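You operate a simulated robot arm through the tools that you are given. There is no shell and no other tool. Be economical: measure what you need, move in short steps, check, and stop when the job is done.

You are at the controls of a simulated two-armed robot. One attempt, no reset.

TASK
Put the wiping cloth on the shelf under the steel bench. Then take the small teal plate and put it on the side table top. Then fetch the black ankle strap and set it on top of the black seat pad. Then open the cabinet door. Keep to this order.

Only the result counts: the job must be done as asked and must still hold three seconds after the hand-in. Knocking over, shifting, dropping, spilling or breaking anything else fails it. Flat cloth is picked up by pressing the open fingertips on it (5 to 10 N) and closing them slowly along it; thin cloth reads only 2 to 8 mm in the jaws.

THE ROBOT
Two 7-joint arms with fingered hands on one trunk, on a base that drives. Base frame: it is fixed to the floor where the robot stands at the start and does not move with it; the origin is under the middle of the robot, x ahead of it, y to its left, z up. Readings come in m, rad, newtons and seconds.
The left shoulder is at the start at [0.07, 0.169, 1.193], the right one opposite. With the tool pointing down near the work surface each hand reaches from about 0.1 to 0.68 m from the robot's upright axis, wherever it stands, measured 20 degrees to its own side. Places, roughly: black ankle strap (5x17x4 cm) [0.3, 1.1, 0.8]; cabinet door [-3.6, 2.8, 1.7]; seat pad (26x20x5 cm) [-1.5, 1.4, 0.8]; shelf under the steel bench [-1.4, -4, 0.2]; side table top [0.6, -1.7, 0.8]; small teal plate (8x8x3 cm) [0.6, 0.4, 0.8]; wiping cloth (11x8x4 cm) [0.6, 0, 0.8]. Payload 3.4 kg a hand.
The TCP of each hand is the grasp point between the finger pads, 0.023 m short of the fingertips. In the tool frame z runs along the fingers and y along their closing line. Largest opening 0.116 m; the body of the gripper starts 0.065 m behind the TCP. The gripper is a hand of 4 fingers: y runs from the thumb to the fingers, the wrist lies at [0, 0, -0.211] in the tool frame, and closing takes about 1.5 s.
Orientation is that of the tool frame in the base frame, as [roll, pitch, yaw] about the fixed x, y, z axes, in that order (R = Rz(yaw) Ry(pitch) Rx(roll)). With the fingers straight down and closing along the base's y, the tool's x points along the base's -x, its y along +y and its z along -z.

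THE INTERFACE
- The arms move only by the tool step_arm. It takes "left_plan", "right_plan" or both (then of equal length, played together; a hand with none holds still); each is text: rows parted by semicolons, each of 7 numbers parted by spaces: the gripper command, from -1 (fully open) to 1 (shut), values between in proportion, then the shift along the tool's x, y, z in mm, then the turn, a rotation vector about the tool's x, y, z in rad. In form: gripper x y z rx ry rz; .... A call has 1 to 8 rows; each row shifts and turns the commanded pose from where the row before left it, along the tool's axes as they then stand. Each row takes 0.2 s and may step no farther than 0.05 m and 0.15 rad from the row before; otherwise, or with a gripper value out of range, the whole call is refused. A pose out of reach is approached as far as the arm can. The call stops where the force on the tool passes 40 N (or 10 N more than at its start, if that is more) or the arm is blocked; 0.2 s more then pass. Each finger travels about 0.153 m/s and halts on what it meets, pressing with about 32 N; the grip force reading is that of the motor and also rises with nothing between the fingers. The clock runs only during rows and for 0.2 s after the last one: add rows that do not move to give the fingers time. The reply holds the time, the measured pose of the TCP, the force on the tool along the base axes, the opening and the grip force, in the units named above and with some noise, with the torque about the TCP (base axes, N m) and any sound that the robot's microphone picked up.
- Cameras (640 x 400 px; columns grow to the right, rows downward): "scene" is now at [0.1346, 0.0191, 1.4196]; the picture's right is [0.24, -0.97, 0.00], its down [-0.58, -0.14, -0.80] and it looks along [0.78, 0.19, -0.59] (base axes); focal length 282 px, centre (320, 200). "left" rides on the left gripper at [-0.069, 0.001, -0.09] in its tool frame; the picture's right is [-0.01, -1.00, 0.00], its down [0.79, -0.01, -0.61] and it looks along [0.61, -0.01, 0.79] (tool axes); focal length 251 px, centre (320, 200). "right" rides on the right gripper at [0.069, 0.001, -0.09] in its tool frame; the picture's right is [-0.01, 1.00, 0.00], its down [-0.79, -0.01, -0.61] and it looks along [-0.61, -0.01, 0.79] (tool axes); focal length 251 px, centre (320, 200). There is no depth. A picture from a camera that has moved, and an enlarged one, comes with that camera's place and axes in the base frame and with its lens.
- camera(camera): a new picture of that camera. No time passes.
- lift_body(by): slides the trunk up (or, below 0, down) by that many m; the arms and the scene camera ride with it, the base frame stays. It gives what a move gives, with no picture.
- base_move(legs): drives the robot by 1 to 6 legs, each [ahead, left, turn to the left] in m, m and rad, along the robot's own axes; the way and the turn of a leg run together, so that a leg with both is an arc; at most 1.5 m and 3.142 rad a leg. The arms and the cameras ride along, it lands a little off, and it stops where it bumps. It gives what a move gives.
- set_grasp(shape, hand): the hand has 4 fingers and takes this shape, open, in about a second: jaw (thumb against the fingers, like two jaws); tri (thumb and two fingers); tip (a fingertip pinch); poke (one finger out to press); point (the index stretched); flat (the hand flat); cup (the hand cupped); fist (a fist). The gripper value then closes the fingers along that shape, each until it touches; the sizes above hold for jaw. It gives what a move gives, with no picture.
- turn_head(pan, tilt): turns the head with the scene camera to pan (to the left, within 1.501 rad either way) and tilt (down, from -0.506 to 1.204), counted from straight ahead of the robot. It gives what a move gives.
- inspect(camera, box): a new picture of the part [left, top, right, bottom] of that camera's present view, enlarged. No time passes.
- close_job(): hands the job in; it is judged then, once.

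Go step by step. Nothing tells you exact positions but the pictures and the camera data: compare them with the known pose of the tool, close in by small moves and look again before you grip or let go. The budget is 165 turns and 122 pictures, counting those below and the enlarged ones. Unless the task says otherwise, let go and move clear before handing in.

The tools are called after "Emit:" by a JSON object that holds its "op" and its "data". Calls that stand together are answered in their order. step_arm: Moves the arms, as the interface text tells. Its arguments: {"type":"object","properties":{"left_plan":{"type":"string"},"right_plan":{"type":"string"}},"required":[]} The other tools are called the same way: lift_body (by) slides the trunk up or down; set_grasp (shape, hand) gives the hand a shape; base_move (legs) drives the base; turn_head (pan, tilt) turns the head that bears the scene camera; camera (camera) takes a picture; inspect (camera, box) takes an enlarged picture of a part of a camera's view; close_job () hands the job in.

At the start:

```text
clock: 0.0
left_tcp_pos: [0.4286, 0.3974, 1.1047]
left_ee_rot: [3.141, 0.0, 3.141]
left_force: [0.1, 0.3, -0.1]
left_moment: [-0.01, -0.05, -0.03]
left_gripper_width: 0.1155
left_gripper_force: 0.0
left_shape: jaw
right_tcp_pos: [0.5553, -0.0258, 1.1189]
right_ee_rot: [-3.141, 0.001, -3.141]
right_force: [0.6, 0.0, 0.4]
right_moment: [0.0, 0.02, 0.01]
right_gripper_width: 0.1161
right_gripper_force: 0.1
right_shape: jaw
trunk travel left (down, up): [-0.7, 0.24]
robot x, y, heading: [-0.0003, 0.0015, -0.001]
head pan, tilt: [0.237, 0.635]
```

scene: 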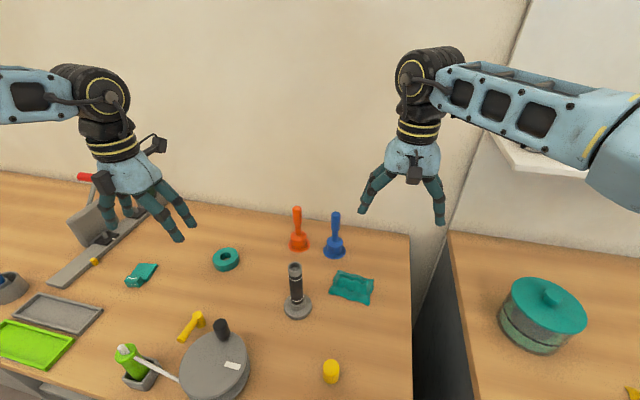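
right: 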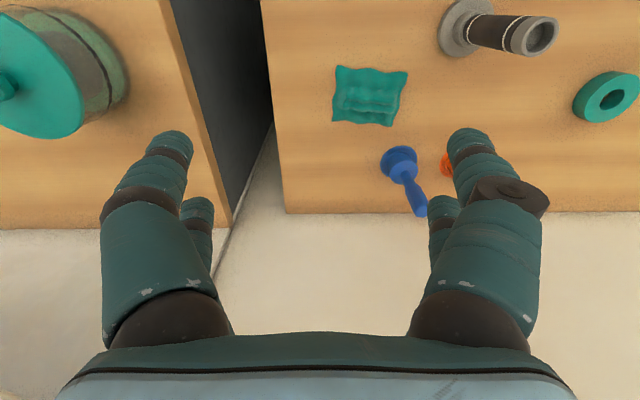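
left: 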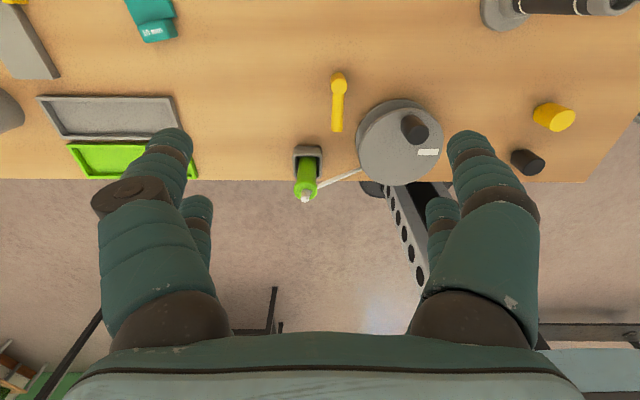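

The teal cloth lies near [0.58, 0.04] and the teal ring near [0.59, 0.40] is the plate. First I'll look closer at the cloth.

Emit:
{"op": "inspect", "data": {"camera": "scene", "box": [200, 190, 420, 340]}}

Emit:
{"op": "inspect", "data": {"camera": "right", "box": [260, 0, 640, 220]}}

```text
2.67 times, centred on (310, 265) of scene
camera zoom: at [0.1346, 0.0191, 1.4196], right [0.24, -0.97, 0.0], down [-0.58, -0.14, -0.8], along [0.78, 0.19, -0.59], focal length 751 px, centre (347, 27)
```

zoom: 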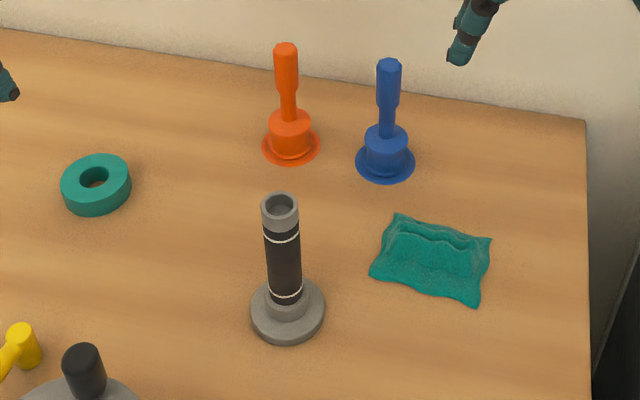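

```text
1.68 times, centred on (450, 110) of right
camera zoom: at [0.4864, -0.025, 1.2126], right [0.01, 1.0, 0.0], down [0.79, -0.01, 0.61], along [0.61, -0.01, -0.79], focal length 424 px, centre (101, 352)
```

zoom: 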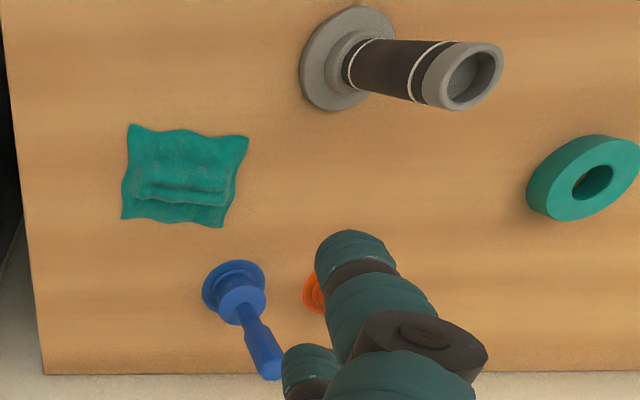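

The cloth's ridge runs along y at about [0.60, 0.05], so I'll bring the right hand over it and turn it to close along x.

Emit:
{"op": "step_arm", "data": {"right_plan": "-0.5 -22 38 0 0 0 0; -0.5 -22 38 40 0 0 0; -0.5 0 0 0 0 0 -0.15; -0.5 0 0 0 0 0 -0.15; -0.5 0 0 0 0 0 -0.15; -0.5 0 0 0 0 0 -0.15; -0.5 0 0 0 0 0 -0.15; -0.5 0 0 0 0 0 -0.15"}}

Emit:
{"op": "step_arm", "data": {"right_plan": "-0.5 0 0 0 0 0 -0.15; -0.5 0 0 0 0 0 -0.15; -0.5 0 0 0 0 0 -0.15; -0.5 0 0 0 0 0 -0.15; -0.5 0 0 0 0 0 -0.07; -0.5 0 0 40 0 0 0; -0.5 0 0 40 0 0 0"}}

Emit:
{"op": "camera", "data": {"camera": "right"}}

Emit:
{"op": "camera", "data": {"camera": "scene"}}

```text
refused: row 2 steps farther than a row can; nothing moved
```

```text
clock: 1.6
left_tcp_pos: [0.4286, 0.3967, 1.1042]
left_ee_rot: [-3.141, 0.0, -3.141]
left_force: [-0.2, 0.0, -0.2]
left_moment: [0.02, 0.03, 0.0]
left_gripper_width: 0.1162
left_gripper_force: 0.1
left_shape: jaw
right_tcp_pos: [0.5557, -0.0266, 1.04]
right_ee_rot: [-3.142, 0.001, -2.471]
right_force: [0.1, -0.4, 0.1]
right_moment: [0.04, -0.04, -0.02]
right_gripper_width: 0.087
right_gripper_force: 0.1
right_shape: jaw
trunk travel left (down, up): [-0.7, 0.24]
robot x, y, heading: [0.0001, -0.0017, 0.001]
head pan, tilt: [0.237, 0.635]
```

```text
116 pictures are left
camera right: at [0.5014, -0.0678, 1.1322], right [-0.61, 0.79, 0.0], down [0.63, 0.49, 0.61], along [0.48, 0.37, -0.8], focal length 251 px, centre (320, 200)
```

right: 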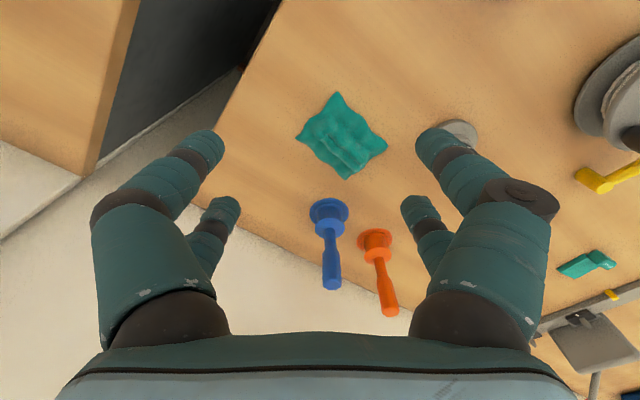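

```text
115 pictures are left
camera scene: at [0.1355, 0.0187, 1.4196], right [0.24, -0.97, 0.0], down [-0.58, -0.14, -0.8], along [0.78, 0.19, -0.59], focal length 282 px, centre (320, 200)
```

scene: 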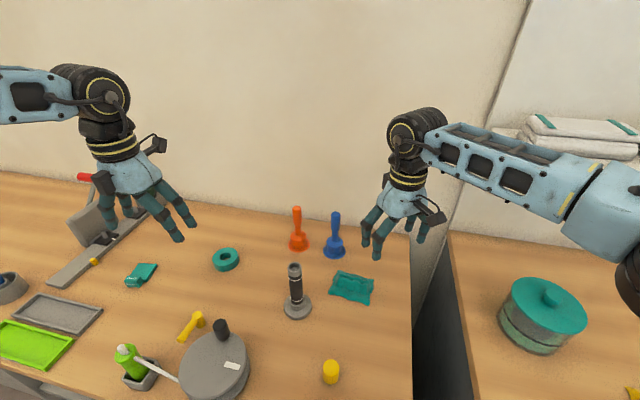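

Rotation works. I'll finish the turn and center above the ridge.

Emit:
{"op": "step_arm", "data": {"right_plan": "-0.5 0 0 0 0 0 -0.15; -0.5 0 0 0 0 0 -0.15; -0.5 0 0 0 0 0 -0.15; -0.5 0 0 0 0 0 -0.15; -0.5 0 0 0 0 0 -0.15; -0.5 0 0 0 0 0 -0.15; -0.5 -38 -22 0 0 0 0; -0.5 -38 -22 0 0 0 0"}}

Emit:
{"op": "camera", "data": {"camera": "right"}}

```text
clock: 3.4
left_tcp_pos: [0.4276, 0.3993, 1.1047]
left_ee_rot: [-3.139, -0.001, 3.141]
left_force: [-1.4, -0.9, 0.2]
left_moment: [0.01, -0.03, 0.01]
left_gripper_width: 0.1161
left_gripper_force: 0.1
left_shape: jaw
right_tcp_pos: [0.5829, 0.0274, 1.0402]
right_ee_rot: [3.141, -0.002, -1.567]
right_force: [0.6, 0.7, 0.1]
right_moment: [0.0, -0.02, -0.01]
right_gripper_width: 0.0873
right_gripper_force: 0.1
right_shape: jaw
right hand out of reach, approached as far as the arm can: row 8
trunk travel left (down, up): [-0.7, 0.24]
robot x, y, heading: [0.0013, 0.0001, -0.006]
head pan, tilt: [0.237, 0.635]
```

```text
114 pictures are left
camera right: at [0.5817, -0.0394, 1.1327], right [-1.0, 0.01, 0.0], down [0.01, 0.8, 0.61], along [0.01, 0.61, -0.8], focal length 251 px, centre (320, 200)
```

right: 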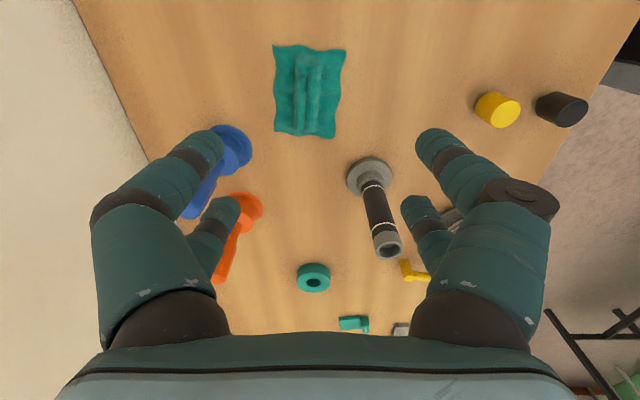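

The ridge is at about [0.595, 0.04]; the reach is short, so I'll shift the base left about 0.2 m.

Emit:
{"op": "base_move", "data": {"legs": [[0, 0.2, 0]]}}

Emit:
{"op": "step_arm", "data": {"right_plan": "-0.5 47 0 0 0 0 0; -0.5 47 0 0 0 0 0; -0.5 47 -6 0 0 0 0; -0.5 47 -6 0 0 0 0; -0.5 0 0 40 0 0 0; -0.5 0 0 40 0 0 0"}}

Emit:
{"op": "camera", "data": {"camera": "right"}}

```text
clock: 5.0
left_tcp_pos: [0.4281, 0.5945, 1.1059]
left_ee_rot: [3.141, 0.001, 3.141]
left_force: [0.0, -0.1, 0.5]
left_moment: [0.01, -0.01, 0.03]
left_gripper_width: 0.1159
left_gripper_force: 0.1
left_shape: jaw
right_tcp_pos: [0.5833, 0.2252, 1.0406]
right_ee_rot: [-3.14, 0.001, -1.572]
right_force: [0.7, -0.6, 0.1]
right_moment: [0.0, -0.01, 0.0]
right_gripper_width: 0.0872
right_gripper_force: 0.1
right_shape: jaw
trunk travel left (down, up): [-0.7, 0.24]
robot x, y, heading: [0.0006, 0.1998, -0.002]
head pan, tilt: [0.237, 0.635]
```

```text
clock: 6.4
left_tcp_pos: [0.4302, 0.5971, 1.1055]
left_ee_rot: [-3.14, 0.001, -3.139]
left_force: [-0.3, -0.1, 0.6]
left_moment: [-0.03, -0.01, 0.01]
left_gripper_width: 0.1161
left_gripper_force: 0.0
left_shape: jaw
right_tcp_pos: [0.5958, 0.0373, 0.9601]
right_ee_rot: [3.141, 0.0, -1.573]
right_force: [-0.5, -0.8, 0.4]
right_moment: [0.02, 0.0, 0.01]
right_gripper_width: 0.0873
right_gripper_force: 0.0
right_shape: jaw
trunk travel left (down, up): [-0.7, 0.24]
robot x, y, heading: [-0.004, 0.1997, 0.002]
head pan, tilt: [0.237, 0.635]
```

```text
113 pictures are left
camera right: at [0.5947, -0.0307, 1.052], right [-1.0, 0.01, 0.0], down [0.01, 0.79, 0.61], along [0.01, 0.61, -0.79], focal length 251 px, centre (320, 200)
```

right: 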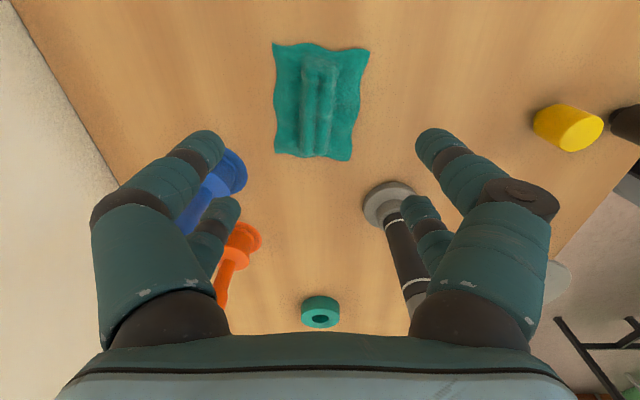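

The hand is centered over the ridge. I'll descend toward the cloth.

Emit:
{"op": "step_arm", "data": {"right_plan": "-0.3 0 0 40 0 0 0; -0.3 0 0 40 0 0 0; -0.3 0 0 25 0 0 0; -0.3 0 0 6 0 0 0; -0.3 0 0 3 0 0 0"}}

Emit:
{"op": "camera", "data": {"camera": "right"}}

```text
clock: 7.6
left_tcp_pos: [0.4288, 0.5976, 1.1046]
left_ee_rot: [3.141, 0.001, 3.141]
left_force: [-1.1, 0.0, 0.6]
left_moment: [0.01, 0.0, -0.03]
left_gripper_width: 0.1159
left_gripper_force: 0.0
left_shape: jaw
right_tcp_pos: [0.5952, 0.0368, 0.8462]
right_ee_rot: [3.141, -0.001, -1.573]
right_force: [-0.7, -0.1, -0.1]
right_moment: [-0.02, 0.01, 0.02]
right_gripper_width: 0.0758
right_gripper_force: 0.0
right_shape: jaw
trunk travel left (down, up): [-0.7, 0.24]
robot x, y, heading: [-0.004, 0.199, -0.001]
head pan, tilt: [0.237, 0.635]
```

```text
112 pictures are left
camera right: at [0.5939, -0.0303, 0.9386], right [-1.0, 0.01, 0.0], down [0.01, 0.79, 0.61], along [0.01, 0.61, -0.79], focal length 251 px, centre (320, 200)
```

right: 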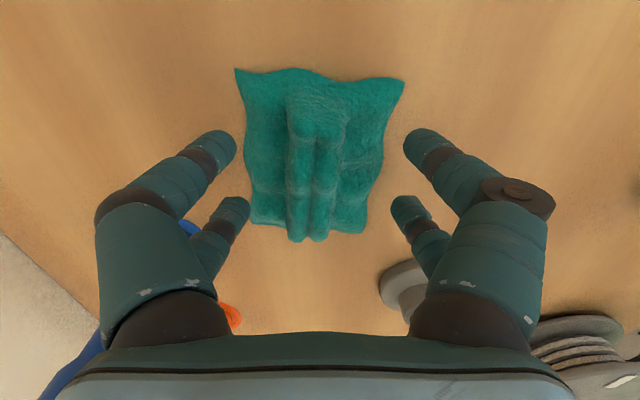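

Tips are a couple of centimetres above the table. I'll narrow the opening slightly and feel down.

Emit:
{"op": "step_arm", "data": {"right_plan": "-0.1 0 0 8 0 0 0; -0.1 0 0 6 0 0 0; -0.1 0 0 3 0 0 0"}}

```text
clock: 8.4
left_tcp_pos: [0.4265, 0.5989, 1.1065]
left_ee_rot: [-3.141, 0.003, -3.141]
left_force: [-0.1, -0.2, -0.7]
left_moment: [0.01, -0.01, 0.0]
left_gripper_width: 0.116
left_gripper_force: 0.1
left_shape: jaw
right_tcp_pos: [0.5936, 0.0383, 0.8325]
right_ee_rot: [-3.137, -0.003, -1.573]
right_force: [0.1, -1.3, 14.6]
right_moment: [0.18, -0.59, -0.05]
right_gripper_width: 0.0644
right_gripper_force: 0.0
right_shape: jaw
trunk travel left (down, up): [-0.7, 0.24]
robot x, y, heading: [0.0003, 0.2004, 0.003]
head pan, tilt: [0.237, 0.635]
```

Contact at about 15 N. I'll ease up slightly and close slowly.

Emit:
{"op": "step_arm", "data": {"right_plan": "-0.1 0 0 -1.5 0 0 0; 0.05 0 0 0 0 0 0; 0.2 0 0 0 0 0 0; 0.35 0 0 0 0 0 0; 0.5 0 0 0 0 0 0; 0.65 0 0 0 0 0 0"}}

Emit:
{"op": "step_arm", "data": {"right_plan": "0.8 0 0 0 0 0 0; 0.9 0 0 0 0 0 0; 1 0 0 0 0 0 0; 1 0 0 0 0 0 0; 1 0 0 0 0 0 0; 1 0 0 0 0 0 0"}}

Emit:
{"op": "camera", "data": {"camera": "right"}}

```text
clock: 9.8
left_tcp_pos: [0.4276, 0.5982, 1.106]
left_ee_rot: [-3.141, 0.002, 3.141]
left_force: [0.3, -1.3, -0.5]
left_moment: [0.0, 0.01, -0.04]
left_gripper_width: 0.1157
left_gripper_force: 0.0
left_shape: jaw
right_tcp_pos: [0.5935, 0.0374, 0.8325]
right_ee_rot: [-3.14, -0.001, -1.573]
right_force: [-1.0, 0.1, 12.0]
right_moment: [-0.04, 0.45, -0.1]
right_gripper_width: 0.0549
right_gripper_force: 32.0
right_shape: jaw
trunk travel left (down, up): [-0.7, 0.24]
robot x, y, heading: [0.0032, 0.2007, -0.001]
head pan, tilt: [0.237, 0.635]
```

```text
clock: 11.2
left_tcp_pos: [0.427, 0.5976, 1.106]
left_ee_rot: [-3.142, 0.002, -3.14]
left_force: [0.1, -0.1, 0.0]
left_moment: [0.0, -0.03, -0.01]
left_gripper_width: 0.1156
left_gripper_force: 0.1
left_shape: jaw
right_tcp_pos: [0.5943, 0.038, 0.8331]
right_ee_rot: [-3.139, 0.0, -1.572]
right_force: [-1.4, 1.1, 11.6]
right_moment: [0.02, 0.43, -0.14]
right_gripper_width: 0.0552
right_gripper_force: 31.8
right_shape: jaw
trunk travel left (down, up): [-0.7, 0.24]
robot x, y, heading: [-0.0023, 0.1954, -0.002]
head pan, tilt: [0.237, 0.635]
```

```text
111 pictures are left
camera right: at [0.5926, -0.0297, 0.9244], right [-1.0, 0.01, 0.0], down [0.01, 0.8, 0.61], along [0.01, 0.61, -0.8], focal length 251 px, centre (320, 200)
```

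right: 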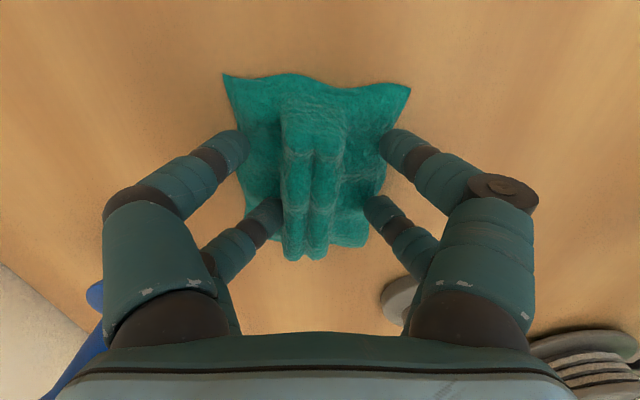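

The fingers stopped at 55 mm, apparently on the bunch. I'll test by lifting a little.

Emit:
{"op": "step_arm", "data": {"right_plan": "1 0 0 -5 0 0 0; 1 0 0 -10 0 0 0; 1 0 0 -15 0 0 0; 1 0 0 0 0 0 0"}}

Emit:
{"op": "camera", "data": {"camera": "right"}}

```text
clock: 12.2
left_tcp_pos: [0.4294, 0.5966, 1.1043]
left_ee_rot: [-3.141, -0.001, 3.141]
left_force: [0.3, -0.3, 0.2]
left_moment: [-0.02, 0.0, 0.0]
left_gripper_width: 0.1159
left_gripper_force: 0.1
left_shape: jaw
right_tcp_pos: [0.5962, 0.0395, 0.8623]
right_ee_rot: [3.141, 0.0, -1.573]
right_force: [0.5, -0.1, 0.2]
right_moment: [0.02, 0.0, -0.01]
right_gripper_width: 0.0553
right_gripper_force: 32.0
right_shape: jaw
trunk travel left (down, up): [-0.7, 0.24]
robot x, y, heading: [0.0015, 0.2009, 0.002]
head pan, tilt: [0.237, 0.635]
```

```text
110 pictures are left
camera right: at [0.5944, -0.0301, 0.9528], right [-1.0, 0.01, 0.0], down [0.01, 0.79, 0.61], along [0.01, 0.61, -0.79], focal length 251 px, centre (320, 200)
```

right: 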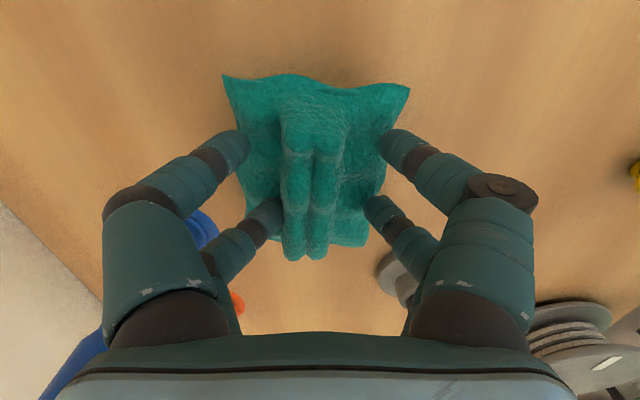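

The cloth came up with the hand. I'll raise it, pull it in, and look around before driving.

Emit:
{"op": "step_arm", "data": {"right_plan": "1 0 0 -48 0 0 0; 1 0 0 -48 0 0 0; 1 0 0 -48 0 0 0; 1 0 0 -48 0 0 0; 1 0 48 0 0 0 0; 1 30 38 0 0 0 0; 1 30 38 0 0 0 0; 1 30 38 0 0 0 0"}}

Emit:
{"op": "base_move", "data": {"legs": [[-0.5, 0, 0]]}}

Emit:
{"op": "turn_head", "data": {"pan": -1.5, "tilt": 0.3}}

Emit:
{"op": "camera", "data": {"camera": "scene"}}

```text
clock: 14.0
left_tcp_pos: [0.4275, 0.5956, 1.1057]
left_ee_rot: [3.14, 0.003, 3.141]
left_force: [-0.7, 0.1, -0.1]
left_moment: [0.01, -0.02, 0.01]
left_gripper_width: 0.1156
left_gripper_force: 0.1
left_shape: jaw
right_tcp_pos: [0.4329, -0.0541, 1.0537]
right_ee_rot: [-3.138, 0.001, -1.572]
right_force: [-0.1, 0.7, -0.1]
right_moment: [0.02, -0.02, -0.03]
right_gripper_width: 0.0547
right_gripper_force: 31.9
right_shape: jaw
trunk travel left (down, up): [-0.7, 0.24]
robot x, y, heading: [0.0024, 0.2004, -0.001]
head pan, tilt: [0.237, 0.635]
```

```text
clock: 16.9
left_tcp_pos: [-0.0656, 0.5951, 1.1054]
left_ee_rot: [-3.141, -0.001, 3.138]
left_force: [0.5, 0.3, 0.3]
left_moment: [0.01, -0.01, 0.03]
left_gripper_width: 0.1159
left_gripper_force: 0.0
left_shape: jaw
right_tcp_pos: [-0.063, -0.0542, 1.0544]
right_ee_rot: [3.142, 0.001, -1.577]
right_force: [-0.1, -0.4, 0.3]
right_moment: [0.03, 0.04, -0.02]
right_gripper_width: 0.0547
right_gripper_force: 32.0
right_shape: jaw
trunk travel left (down, up): [-0.7, 0.24]
robot x, y, heading: [-0.4996, 0.2021, -0.0]
head pan, tilt: [0.237, 0.635]
```

```text
clock: 18.7
left_tcp_pos: [-0.067, 0.5961, 1.1044]
left_ee_rot: [3.141, 0.002, 3.138]
left_force: [-0.2, 0.5, 0.3]
left_moment: [0.01, -0.02, 0.04]
left_gripper_width: 0.1159
left_gripper_force: 0.1
left_shape: jaw
right_tcp_pos: [-0.0632, -0.0534, 1.0532]
right_ee_rot: [3.141, -0.001, -1.577]
right_force: [0.1, -0.5, -0.6]
right_moment: [0.01, -0.01, 0.01]
right_gripper_width: 0.0552
right_gripper_force: 31.6
right_shape: jaw
trunk travel left (down, up): [-0.7, 0.24]
robot x, y, heading: [-0.499, 0.1998, -0.005]
head pan, tilt: [-1.499, 0.3]
```

```text
109 pictures are left
camera scene: at [-0.4414, 0.1056, 1.4502], right [-1.0, -0.07, 0.0], down [-0.02, 0.3, -0.96], along [0.07, -0.95, -0.3], focal length 282 px, centre (320, 200)
```

scene: 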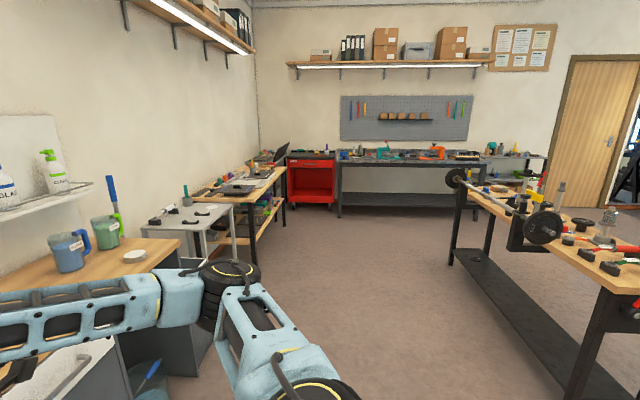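

The steel bench is against the far wall, with its front edge around y≈-3.7 and x from -0.4 to -2.5. The corridor is clear, so I'll turn right and drive there in front of it.

Emit:
{"op": "base_move", "data": {"legs": [[0, 0, -1.571], [1.4, -0.1, 0], [1.3, -0.3, 0]]}}

Emit:
{"op": "turn_head", "data": {"pan": 0, "tilt": 0.5}}

Emit:
{"op": "camera", "data": {"camera": "scene"}}

```text
clock: 35.8
left_tcp_pos: [-0.5421, -2.9163, 1.1053]
left_ee_rot: [-3.141, 0.0, 1.566]
left_force: [0.5, -0.6, -0.4]
left_moment: [0.01, 0.02, -0.01]
left_gripper_width: 0.1161
left_gripper_force: 0.1
left_shape: jaw
right_tcp_pos: [-1.1903, -2.9186, 1.0542]
right_ee_rot: [-3.141, 0.0, 3.134]
right_force: [-1.1, -0.8, -0.3]
right_moment: [-0.01, 0.01, 0.0]
right_gripper_width: 0.0545
right_gripper_force: 32.1
right_shape: jaw
trunk travel left (down, up): [-0.7, 0.24]
robot x, y, heading: [-0.9371, -2.4839, -1.575]
head pan, tilt: [-1.499, 0.3]
```

```text
clock: 37.4
left_tcp_pos: [-0.5415, -2.9166, 1.1048]
left_ee_rot: [3.14, -0.002, 1.565]
left_force: [-0.3, 0.0, 0.1]
left_moment: [0.0, -0.03, 0.0]
left_gripper_width: 0.1158
left_gripper_force: 0.0
left_shape: jaw
right_tcp_pos: [-1.1919, -2.9178, 1.0538]
right_ee_rot: [-3.141, 0.0, 3.134]
right_force: [0.0, 0.6, -0.7]
right_moment: [0.01, -0.04, 0.02]
right_gripper_width: 0.0544
right_gripper_force: 32.0
right_shape: jaw
trunk travel left (down, up): [-0.7, 0.24]
robot x, y, heading: [-0.9401, -2.4865, -1.575]
head pan, tilt: [0.0, 0.499]
```

```text
108 pictures are left
camera scene: at [-0.938, -2.6275, 1.4318], right [-1.0, 0.01, 0.0], down [0.0, 0.48, -0.88], along [0.0, -0.88, -0.48], focal length 282 px, centre (320, 200)
```

scene: 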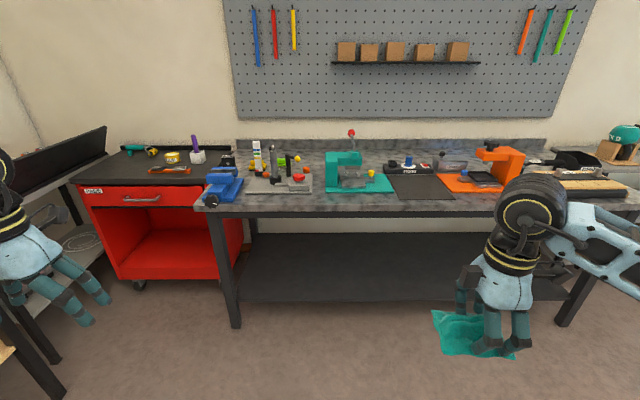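

Shelf spans y≈-3.73 to -4.35 at z≈0.2, with the bench top at 0.8, so a hand pointing down fits underneath if I lower the trunk. I'll drive forward a bit, retract the left hand, then lower.

Emit:
{"op": "base_move", "data": {"legs": [[0.25, 0, 0]]}}

Emit:
{"op": "step_arm", "data": {"left_plan": "-1 45 0 0 0 0 0; -1 45 0 0 0 0 0; -1 45 0 0 0 0 0"}}

Emit:
{"op": "lift_body", "data": {"by": -0.6}}

Emit:
{"op": "camera", "data": {"camera": "scene"}}

Emit:
{"op": "camera", "data": {"camera": "right"}}

```text
clock: 39.2
left_tcp_pos: [-0.5433, -3.1638, 1.1051]
left_ee_rot: [3.14, 0.003, 1.565]
left_force: [0.3, -0.4, -0.5]
left_moment: [0.01, -0.01, 0.0]
left_gripper_width: 0.116
left_gripper_force: 0.0
left_shape: jaw
right_tcp_pos: [-1.1928, -3.1667, 1.0551]
right_ee_rot: [-3.14, 0.001, 3.135]
right_force: [0.4, 1.1, -1.1]
right_moment: [-0.04, 0.02, 0.05]
right_gripper_width: 0.0546
right_gripper_force: 31.9
right_shape: jaw
trunk travel left (down, up): [-0.7, 0.24]
robot x, y, heading: [-0.9359, -2.7317, -1.576]
head pan, tilt: [0.0, 0.499]
```

```text
clock: 40.0
left_tcp_pos: [-0.5419, -3.0268, 1.1065]
left_ee_rot: [3.141, 0.0, 1.565]
left_force: [-0.5, 0.4, -0.1]
left_moment: [0.0, -0.02, -0.03]
left_gripper_width: 0.1159
left_gripper_force: 0.0
left_shape: jaw
right_tcp_pos: [-1.1932, -3.1653, 1.0541]
right_ee_rot: [-3.14, 0.001, 3.135]
right_force: [-0.3, -0.1, -0.3]
right_moment: [-0.03, 0.02, -0.01]
right_gripper_width: 0.0547
right_gripper_force: 31.8
right_shape: jaw
trunk travel left (down, up): [-0.7, 0.24]
robot x, y, heading: [-0.9395, -2.7335, -1.571]
head pan, tilt: [0.0, 0.499]
```

```text
refused: -0.6 is not a number from -0.4 to 0.4
```

```text
107 pictures are left
camera scene: at [-0.9402, -2.8749, 1.432], right [-1.0, 0.01, 0.0], down [0.0, 0.48, -0.88], along [0.0, -0.88, -0.48], focal length 282 px, centre (320, 200)
```

scene: 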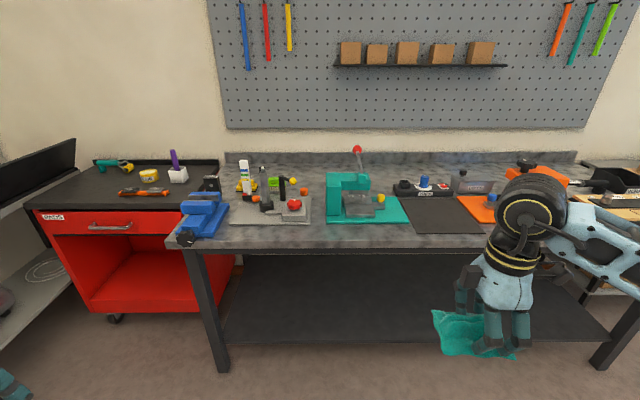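

```text
106 pictures are left
camera right: at [-1.2628, -3.1641, 1.1458], right [0.02, 1.0, 0.0], down [0.79, -0.01, 0.61], along [0.61, -0.01, -0.79], focal length 251 px, centre (320, 200)
```

right: 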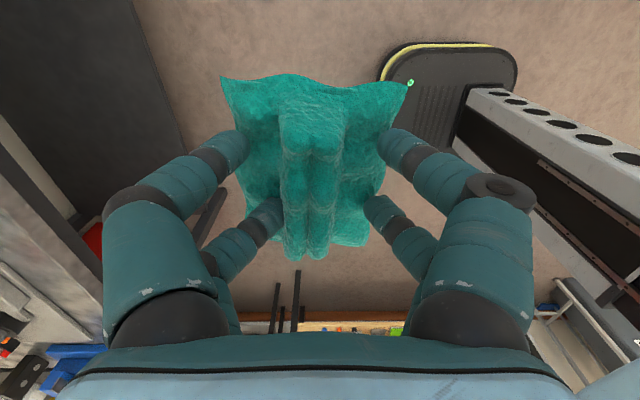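

The base front is only about 0.2 m ahead of the axis. I'll lower in two steps.

Emit:
{"op": "lift_body", "data": {"by": -0.4}}

Emit:
{"op": "lift_body", "data": {"by": -0.2}}

Emit:
{"op": "camera", "data": {"camera": "scene"}}

```text
clock: 43.8
left_tcp_pos: [-0.5399, -3.0292, 0.7072]
left_ee_rot: [3.141, 0.001, 1.566]
left_force: [0.8, -0.3, 0.0]
left_moment: [-0.02, -0.02, 0.0]
left_gripper_width: 0.116
left_gripper_force: 0.1
left_shape: jaw
right_tcp_pos: [-1.1922, -3.167, 0.6545]
right_ee_rot: [-3.141, 0.0, 3.134]
right_force: [-0.3, -0.7, -0.2]
right_moment: [0.03, 0.0, 0.02]
right_gripper_width: 0.0547
right_gripper_force: 32.2
right_shape: jaw
trunk travel left (down, up): [-0.3, 0.64]
robot x, y, heading: [-0.9354, -2.7338, -1.577]
head pan, tilt: [0.0, 0.499]
```

```text
clock: 46.0
left_tcp_pos: [-0.5407, -3.0289, 0.5063]
left_ee_rot: [3.141, 0.0, 1.565]
left_force: [0.4, -0.2, -0.1]
left_moment: [0.01, -0.01, -0.02]
left_gripper_width: 0.1158
left_gripper_force: 0.1
left_shape: jaw
right_tcp_pos: [-1.192, -3.1671, 0.4526]
right_ee_rot: [-3.14, -0.001, 3.136]
right_force: [-0.5, -0.1, -0.3]
right_moment: [-0.01, 0.02, 0.01]
right_gripper_width: 0.0545
right_gripper_force: 32.1
right_shape: jaw
trunk travel left (down, up): [-0.1, 0.84]
robot x, y, heading: [-0.934, -2.7356, -1.574]
head pan, tilt: [0.0, 0.499]
```

```text
105 pictures are left
camera scene: at [-0.9391, -2.8764, 0.8319], right [-1.0, 0.0, 0.0], down [0.0, 0.48, -0.88], along [0.0, -0.88, -0.48], focal length 282 px, centre (320, 200)
```

scene: 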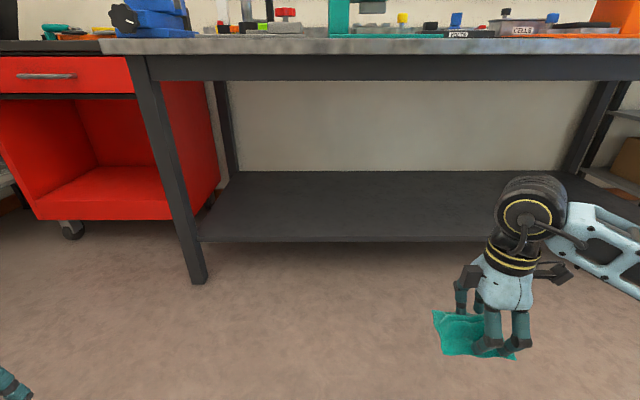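

Clearance is good: shelf at z≈0.2, bench rail bottom at about 0.75. I'll lower the last 0.1, drive forward, and extend the right hand under the bench.

Emit:
{"op": "lift_body", "data": {"by": -0.09}}

Emit:
{"op": "base_move", "data": {"legs": [[0.52, 0, 0]]}}

Emit:
{"op": "camera", "data": {"camera": "scene"}}

```text
clock: 47.3
left_tcp_pos: [-0.5407, -3.0296, 0.4165]
left_ee_rot: [-3.141, 0.0, 1.566]
left_force: [0.4, -0.3, -0.1]
left_moment: [0.02, 0.0, 0.01]
left_gripper_width: 0.1159
left_gripper_force: 0.1
left_shape: jaw
right_tcp_pos: [-1.1926, -3.1672, 0.3629]
right_ee_rot: [-3.14, 0.0, 3.133]
right_force: [0.0, -0.2, -0.6]
right_moment: [0.01, 0.02, -0.01]
right_gripper_width: 0.0546
right_gripper_force: 32.0
right_shape: jaw
trunk travel left (down, up): [-0.01, 0.93]
robot x, y, heading: [-0.9391, -2.7359, -1.578]
head pan, tilt: [0.0, 0.499]
```

```text
clock: 50.3
left_tcp_pos: [-0.5429, -3.5455, 0.4164]
left_ee_rot: [3.141, 0.001, 1.569]
left_force: [0.1, -0.1, -0.8]
left_moment: [-0.02, -0.01, 0.04]
left_gripper_width: 0.116
left_gripper_force: 0.1
left_shape: jaw
right_tcp_pos: [-1.1945, -3.6836, 0.3644]
right_ee_rot: [3.141, 0.0, 3.136]
right_force: [-0.7, -0.4, -0.3]
right_moment: [-0.02, 0.02, 0.0]
right_gripper_width: 0.0542
right_gripper_force: 31.9
right_shape: jaw
trunk travel left (down, up): [-0.01, 0.93]
robot x, y, heading: [-0.9381, -3.2496, -1.571]
head pan, tilt: [0.0, 0.499]
```

```text
104 pictures are left
camera scene: at [-0.9411, -3.3938, 0.7418], right [-1.0, 0.0, 0.0], down [0.0, 0.48, -0.88], along [0.0, -0.88, -0.48], focal length 282 px, centre (320, 200)
```

scene: 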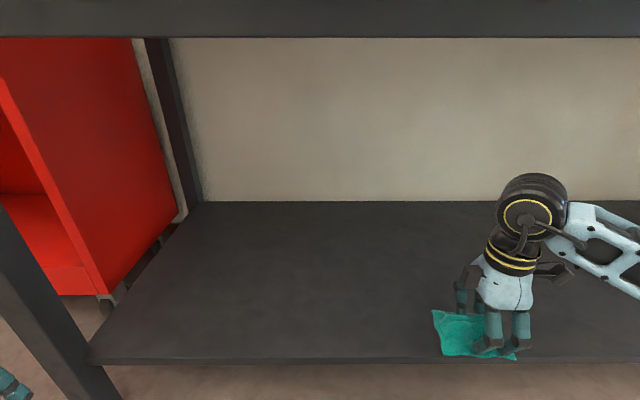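

I'll extend the hand 0.2 m inward and lower it.

Emit:
{"op": "step_arm", "data": {"right_plan": "1 0 -43 0 0 0 0; 1 0 -43 0 0 0 0; 1 0 -43 0 0 0 0; 1 0 -43 0 0 0 0; 1 0 -30 0 0 0 0; 1 0 0 40 0 0 0; 1 0 0 40 0 0 0; 1 0 0 25 0 0 0"}}

Emit:
{"op": "camera", "data": {"camera": "scene"}}

Emit:
{"op": "camera", "data": {"camera": "right"}}

```text
clock: 52.1
left_tcp_pos: [-0.542, -3.5456, 0.4149]
left_ee_rot: [-3.141, 0.0, 1.568]
left_force: [-0.5, 0.1, -0.3]
left_moment: [0.01, -0.02, -0.03]
left_gripper_width: 0.1158
left_gripper_force: 0.1
left_shape: jaw
right_tcp_pos: [-1.1955, -3.887, 0.2571]
right_ee_rot: [-3.139, -0.001, 3.136]
right_force: [-0.4, 0.3, 0.0]
right_moment: [0.01, -0.01, 0.02]
right_gripper_width: 0.0541
right_gripper_force: 31.9
right_shape: jaw
trunk travel left (down, up): [-0.01, 0.93]
robot x, y, heading: [-0.9377, -3.2502, -1.573]
head pan, tilt: [0.0, 0.499]
```

```text
103 pictures are left
camera scene: at [-0.9411, -3.3938, 0.7418], right [-1.0, 0.0, 0.0], down [0.0, 0.48, -0.88], along [0.0, -0.88, -0.48], focal length 282 px, centre (320, 200)
```

scene: 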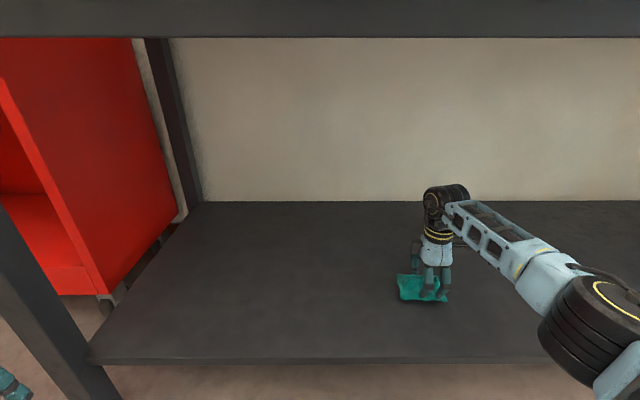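

```text
102 pictures are left
camera right: at [-1.2646, -3.8855, 0.3499], right [0.01, 1.0, 0.0], down [0.79, -0.01, 0.61], along [0.61, -0.01, -0.79], focal length 251 px, centre (320, 200)
```

right: 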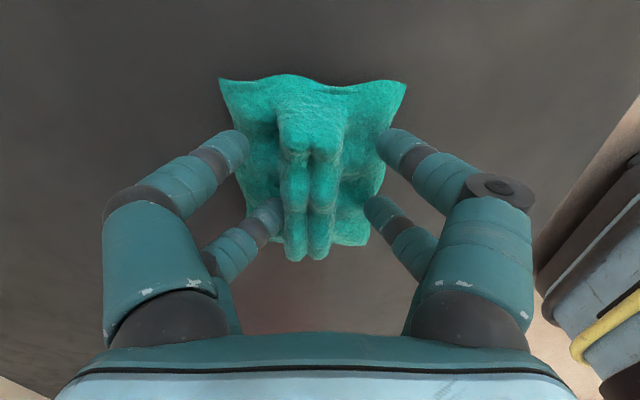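

Well over the shelf. Now I'll feel down to contact.

Emit:
{"op": "step_arm", "data": {"right_plan": "1 0 0 10 0 0 0; 1 0 0 5 0 0 0; 1 0 0 4 0 0 0; 1 0 0 4 0 0 0"}}

```text
clock: 53.0
left_tcp_pos: [-0.5422, -3.5438, 0.4168]
left_ee_rot: [-3.139, 0.006, 1.566]
left_force: [0.5, -0.6, 0.2]
left_moment: [-0.01, 0.0, 0.02]
left_gripper_width: 0.1158
left_gripper_force: 0.1
left_shape: jaw
right_tcp_pos: [-1.195, -3.8878, 0.2466]
right_ee_rot: [-3.13, 0.001, 3.136]
right_force: [-0.1, 5.9, 30.4]
right_moment: [1.28, 0.01, 0.05]
right_gripper_width: 0.0541
right_gripper_force: 31.8
right_shape: jaw
trunk travel left (down, up): [-0.01, 0.93]
robot x, y, heading: [-0.9437, -3.2492, -1.578]
head pan, tilt: [0.0, 0.499]
stopped in row 4 (right hand): the force on the tool passed its limit (the readings are from after the stop); the commanded pose is now the measured one
```

Contact made on the shelf. I'll unload slightly, open, and rise.

Emit:
{"op": "step_arm", "data": {"right_plan": "1 0 0 -2 0 0 0; 0.1 0 0 0 0 0 0; -0.05 0 0 0 0 0 0; -0.2 0 0 0 0 0 0; -0.4 0 0 0 0 0 0; -0.4 0 0 0 0 0 0; -0.4 0 0 -15 0 0 0; -0.4 0 0 -25 0 0 0"}}

Emit:
{"op": "step_arm", "data": {"right_plan": "-0.4 0 0 -40 0 0 0; -0.4 0 0 -40 0 0 0"}}

Emit:
{"op": "camera", "data": {"camera": "right"}}

```text
clock: 54.8
left_tcp_pos: [-0.5424, -3.545, 0.4165]
left_ee_rot: [-3.141, 0.0, 1.568]
left_force: [0.5, 0.0, -0.7]
left_moment: [0.01, 0.0, -0.01]
left_gripper_width: 0.116
left_gripper_force: 0.2
left_shape: jaw
right_tcp_pos: [-1.1949, -3.8884, 0.2836]
right_ee_rot: [-3.138, 0.002, 3.136]
right_force: [-0.8, -0.2, 0.7]
right_moment: [-0.03, -0.01, 0.03]
right_gripper_width: 0.0808
right_gripper_force: 0.0
right_shape: jaw
trunk travel left (down, up): [-0.01, 0.93]
robot x, y, heading: [-0.9373, -3.2496, -1.578]
head pan, tilt: [0.0, 0.499]
```

```text
clock: 55.4
left_tcp_pos: [-0.5424, -3.5457, 0.4147]
left_ee_rot: [-3.141, 0.0, 1.566]
left_force: [0.0, -0.7, -0.3]
left_moment: [-0.02, -0.01, 0.01]
left_gripper_width: 0.116
left_gripper_force: 0.0
left_shape: jaw
right_tcp_pos: [-1.1967, -3.8862, 0.3627]
right_ee_rot: [-3.138, 0.003, 3.137]
right_force: [-0.2, 0.5, -0.6]
right_moment: [0.0, -0.04, -0.01]
right_gripper_width: 0.0808
right_gripper_force: 0.0
right_shape: jaw
trunk travel left (down, up): [-0.01, 0.93]
robot x, y, heading: [-0.9381, -3.2518, -1.58]
head pan, tilt: [0.0, 0.499]
```

```text
101 pictures are left
camera right: at [-1.265, -3.8847, 0.4546], right [0.01, 1.0, 0.0], down [0.79, -0.01, 0.61], along [0.61, -0.01, -0.79], focal length 251 px, centre (320, 200)
```

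right: 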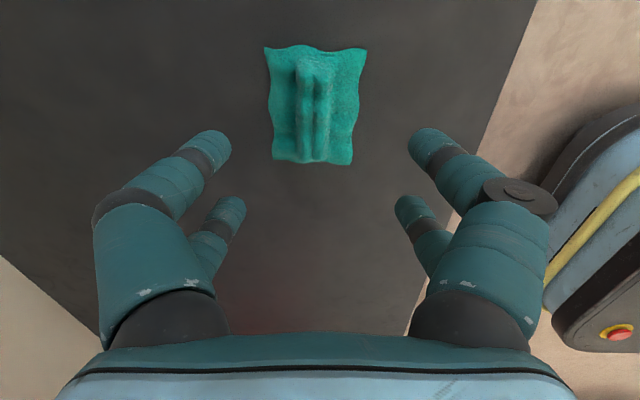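

The cloth lies on the shelf. I'll back straight out, raise the trunk, and drive back to the main table.

Emit:
{"op": "base_move", "data": {"legs": [[-0.75, 0, 0]]}}

Emit:
{"op": "step_arm", "data": {"right_plan": "-1 0 48 -20 0 0 0; -1 0 48 -10 0 0 0; -1 0 48 0 0 0 0; -1 0 48 0 0 0 0"}}

Emit:
{"op": "lift_body", "data": {"by": 0.4}}

Emit:
{"op": "lift_body", "data": {"by": 0.29}}

Emit:
{"op": "camera", "data": {"camera": "scene"}}

Emit:
{"op": "base_move", "data": {"legs": [[-0.6, 0.35, 0], [-1.1, 0.1, 0], [-0.95, 0, 0], [0, 0, 1.573]]}}

```text
clock: 59.5
left_tcp_pos: [-0.5392, -2.7912, 0.4158]
left_ee_rot: [3.141, -0.001, 1.565]
left_force: [0.0, -0.6, -0.3]
left_moment: [-0.03, -0.01, -0.02]
left_gripper_width: 0.1162
left_gripper_force: 0.0
left_shape: jaw
right_tcp_pos: [-1.1932, -3.1317, 0.3628]
right_ee_rot: [-3.135, 0.001, 3.135]
right_force: [0.3, -0.7, 0.0]
right_moment: [-0.01, 0.02, 0.02]
right_gripper_width: 0.0809
right_gripper_force: 0.1
right_shape: jaw
trunk travel left (down, up): [-0.01, 0.93]
robot x, y, heading: [-0.9355, -2.4991, -1.577]
head pan, tilt: [0.0, 0.499]
```

```text
refused: row 1 steps farther than a row can; nothing moved
```

```text
clock: 63.3
left_tcp_pos: [-0.5408, -2.7918, 0.8163]
left_ee_rot: [3.141, -0.001, 1.567]
left_force: [0.3, -0.1, -0.2]
left_moment: [-0.05, 0.01, 0.04]
left_gripper_width: 0.1159
left_gripper_force: 0.0
left_shape: jaw
right_tcp_pos: [-1.1925, -3.132, 0.7628]
right_ee_rot: [-3.137, 0.001, 3.136]
right_force: [-0.7, 0.0, 0.6]
right_moment: [-0.01, 0.01, -0.01]
right_gripper_width: 0.0809
right_gripper_force: 0.1
right_shape: jaw
trunk travel left (down, up): [-0.41, 0.53]
robot x, y, heading: [-0.9357, -2.497, -1.579]
head pan, tilt: [0.0, 0.499]
```

```text
clock: 66.2
left_tcp_pos: [-0.5398, -2.7928, 1.1067]
left_ee_rot: [-3.141, 0.001, 1.566]
left_force: [0.4, -0.1, -0.6]
left_moment: [0.03, 0.01, 0.01]
left_gripper_width: 0.116
left_gripper_force: 0.2
left_shape: jaw
right_tcp_pos: [-1.1928, -3.1314, 1.0533]
right_ee_rot: [-3.136, 0.001, 3.135]
right_force: [0.7, -0.3, 0.3]
right_moment: [0.0, 0.01, 0.03]
right_gripper_width: 0.081
right_gripper_force: 0.1
right_shape: jaw
trunk travel left (down, up): [-0.7, 0.24]
robot x, y, heading: [-0.937, -2.4991, -1.573]
head pan, tilt: [0.0, 0.499]
```

```text
100 pictures are left
camera scene: at [-0.9378, -2.6399, 1.4318], right [-1.0, 0.01, 0.0], down [0.0, 0.48, -0.88], along [0.0, -0.88, -0.48], focal length 282 px, centre (320, 200)
```

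scene: 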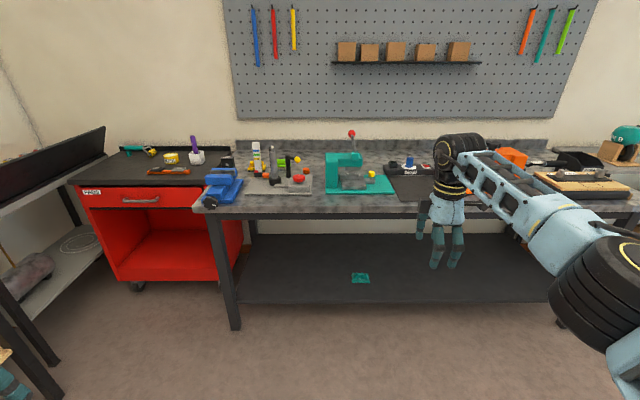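

```text
clock: 83.7
left_tcp_pos: [-0.1953, 0.5561, 1.1063]
left_ee_rot: [-3.141, 0.0, -3.136]
left_force: [0.0, -0.5, 0.3]
left_moment: [0.02, 0.02, 0.0]
left_gripper_width: 0.1158
left_gripper_force: 0.1
left_shape: jaw
right_tcp_pos: [0.1524, -0.0928, 1.0527]
right_ee_rot: [-3.137, 0.002, -1.568]
right_force: [0.3, -0.6, 0.0]
right_moment: [-0.01, 0.01, -0.01]
right_gripper_width: 0.081
right_gripper_force: 0.0
right_shape: jaw
trunk travel left (down, up): [-0.7, 0.24]
robot x, y, heading: [-0.4821, 0.1578, 0.006]
head pan, tilt: [0.0, 0.499]
```

The cloth is confirmed on the shelf. Now I'll retract the right hand and move up to the main table for the plate.

Emit:
{"op": "step_arm", "data": {"right_plan": "-1 0 45 0 0 0 0; -1 0 45 0 0 0 0; -1 0 45 0 0 0 0; -1 0 45 0 0 0 0"}}

Emit:
{"op": "base_move", "data": {"legs": [[0.45, 0.05, 0]]}}

Emit:
{"op": "turn_head", "data": {"pan": 0.3, "tilt": 0.7}}

Emit:
{"op": "camera", "data": {"camera": "scene"}}

Emit:
{"op": "camera", "data": {"camera": "left"}}

```text
clock: 84.7
left_tcp_pos: [-0.1969, 0.5563, 1.1071]
left_ee_rot: [3.138, 0.003, -3.136]
left_force: [0.3, -0.3, 1.4]
left_moment: [0.01, -0.02, 0.01]
left_gripper_width: 0.1157
left_gripper_force: 0.1
left_shape: jaw
right_tcp_pos: [-0.0304, -0.0959, 1.0526]
right_ee_rot: [-3.135, 0.004, -1.569]
right_force: [-0.4, -0.2, 0.1]
right_moment: [-0.03, -0.01, 0.0]
right_gripper_width: 0.116
right_gripper_force: 0.1
right_shape: jaw
trunk travel left (down, up): [-0.7, 0.24]
robot x, y, heading: [-0.4911, 0.1559, 0.006]
head pan, tilt: [0.0, 0.499]
```

```text
clock: 87.4
left_tcp_pos: [0.2566, 0.6094, 1.1054]
left_ee_rot: [-3.14, 0.001, -3.139]
left_force: [-0.5, 0.6, 0.9]
left_moment: [0.04, -0.02, 0.0]
left_gripper_width: 0.1159
left_gripper_force: 0.1
left_shape: jaw
right_tcp_pos: [0.4221, -0.0424, 1.0534]
right_ee_rot: [-3.135, 0.001, -1.569]
right_force: [-0.4, 0.0, 0.0]
right_moment: [0.02, 0.01, 0.0]
right_gripper_width: 0.1158
right_gripper_force: 0.2
right_shape: jaw
trunk travel left (down, up): [-0.7, 0.24]
robot x, y, heading: [-0.0349, 0.2116, 0.002]
head pan, tilt: [0.0, 0.499]
```

```text
clock: 88.2
left_tcp_pos: [0.2574, 0.6077, 1.1065]
left_ee_rot: [-3.142, 0.0, -3.137]
left_force: [-0.9, 0.7, -0.1]
left_moment: [0.01, 0.0, 0.0]
left_gripper_width: 0.1161
left_gripper_force: 0.1
left_shape: jaw
right_tcp_pos: [0.4229, -0.0447, 1.0519]
right_ee_rot: [-3.136, 0.002, -1.57]
right_force: [0.6, -0.1, -0.3]
right_moment: [-0.04, 0.0, -0.01]
right_gripper_width: 0.1159
right_gripper_force: 0.0
right_shape: jaw
trunk travel left (down, up): [-0.7, 0.24]
robot x, y, heading: [-0.0338, 0.2076, 0.001]
head pan, tilt: [0.3, 0.7]
```

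```text
99 pictures are left
camera scene: at [0.0965, 0.233, 1.4141], right [0.3, -0.95, 0.0], down [-0.61, -0.19, -0.77], along [0.73, 0.23, -0.64], focal length 282 px, centre (320, 200)
```

scene: 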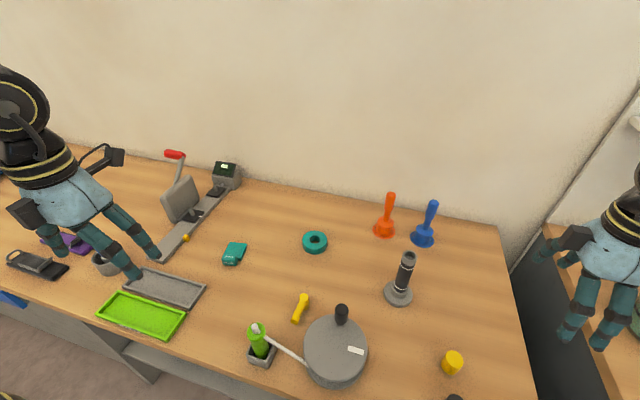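

```text
98 pictures are left
camera left: at [0.326, 0.6096, 1.1951], right [0.01, -1.0, 0.0], down [-0.8, -0.01, 0.61], along [-0.61, -0.01, -0.8], focal length 251 px, centre (320, 200)
```

left: 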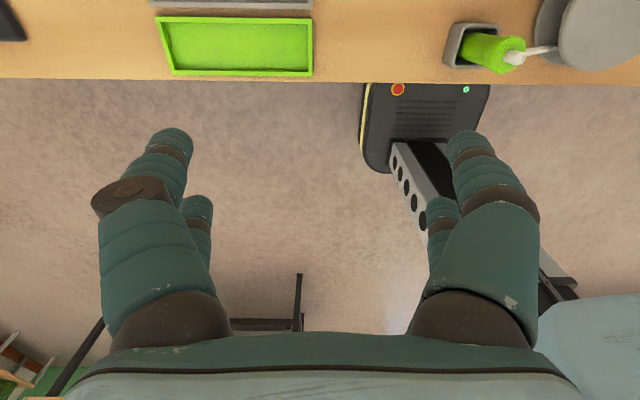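

The plate is at about [0.595, 0.405]. I'll move the left hand above it.

Emit:
{"op": "step_arm", "data": {"left_plan": "-1 -42 -25 0 0 0 0; -1 -42 -25 0 0 0 0; -1 -42 -25 0 0 0 0; -1 -42 -25 0 0 0 0; -1 -42 -25 0 0 0 0; -1 -42 -25 0 0 0 0; -1 -42 -25 0 0 0 0; -1 -42 -25 0 0 0 0"}}

Emit:
{"op": "step_arm", "data": {"left_plan": "-1 0 0 45 0 0 0; -1 0 0 45 0 0 0; -1 0 0 45 0 0 0"}}

Emit:
{"op": "camera", "data": {"camera": "left"}}

```text
clock: 90.0
left_tcp_pos: [0.5335, 0.4421, 1.1033]
left_ee_rot: [3.141, 0.004, -3.137]
left_force: [-0.5, 0.1, 0.5]
left_moment: [0.02, -0.03, -0.04]
left_gripper_width: 0.1161
left_gripper_force: 0.1
left_shape: jaw
left hand out of reach, approached as far as the arm can: row 7, 8
right_tcp_pos: [0.4215, -0.0422, 1.0535]
right_ee_rot: [-3.134, 0.001, -1.571]
right_force: [0.4, 0.0, -0.3]
right_moment: [0.02, -0.01, -0.01]
right_gripper_width: 0.116
right_gripper_force: 0.1
right_shape: jaw
trunk travel left (down, up): [-0.7, 0.24]
robot x, y, heading: [-0.0317, 0.2096, 0.008]
head pan, tilt: [0.3, 0.7]
```

```text
clock: 90.8
left_tcp_pos: [0.5231, 0.4478, 0.9715]
left_ee_rot: [-3.141, 0.002, -3.137]
left_force: [-0.4, 1.2, -0.1]
left_moment: [-0.01, -0.02, -0.01]
left_gripper_width: 0.1158
left_gripper_force: 0.1
left_shape: jaw
left hand out of reach, approached as far as the arm can: row 2, 3
right_tcp_pos: [0.4232, -0.0423, 1.0527]
right_ee_rot: [-3.136, 0.002, -1.568]
right_force: [0.2, -0.9, -0.5]
right_moment: [-0.01, 0.0, 0.04]
right_gripper_width: 0.1162
right_gripper_force: 0.0
right_shape: jaw
trunk travel left (down, up): [-0.7, 0.24]
robot x, y, heading: [-0.0335, 0.2052, 0.003]
head pan, tilt: [0.3, 0.7]
```

```text
97 pictures are left
camera left: at [0.5921, 0.4488, 1.0604], right [0.01, -1.0, 0.0], down [-0.8, -0.01, 0.61], along [-0.61, -0.01, -0.8], focal length 251 px, centre (320, 200)
```

left: 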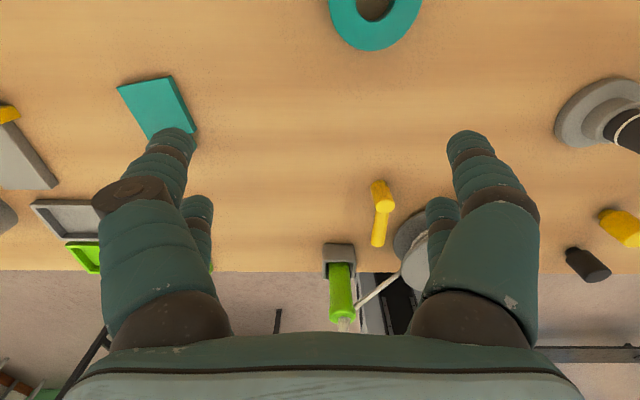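

The plate is slightly out of reach; I'll check clearance under the table before driving closer.

Emit:
{"op": "turn_head", "data": {"pan": 0, "tilt": 1.2}}

Emit:
{"op": "camera", "data": {"camera": "scene"}}

```text
clock: 91.8
left_tcp_pos: [0.5233, 0.4473, 0.9728]
left_ee_rot: [3.141, 0.001, -3.138]
left_force: [0.3, -0.3, -1.3]
left_moment: [-0.01, -0.02, -0.02]
left_gripper_width: 0.1158
left_gripper_force: 0.0
left_shape: jaw
right_tcp_pos: [0.4234, -0.0427, 1.0522]
right_ee_rot: [-3.138, 0.001, -1.569]
right_force: [-0.2, -0.6, -0.5]
right_moment: [0.04, -0.02, -0.03]
right_gripper_width: 0.1161
right_gripper_force: 0.0
right_shape: jaw
trunk travel left (down, up): [-0.7, 0.24]
robot x, y, heading: [-0.0324, 0.2078, 0.006]
head pan, tilt: [0.0, 1.201]
```

```text
96 pictures are left
camera scene: at [0.0712, 0.2078, 1.3782], right [0.0, -1.0, 0.0], down [-0.93, 0.0, -0.36], along [0.36, 0.0, -0.93], focal length 282 px, centre (320, 200)
```

scene: 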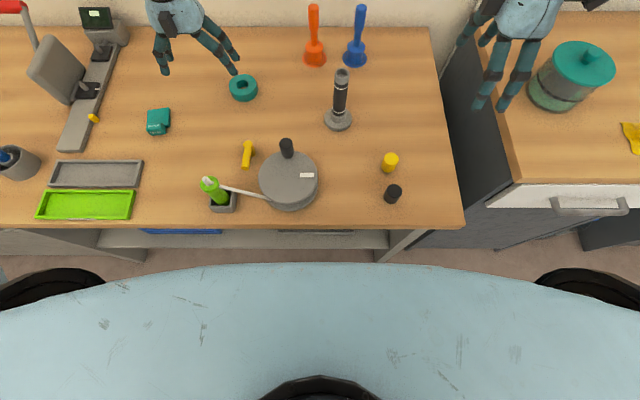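

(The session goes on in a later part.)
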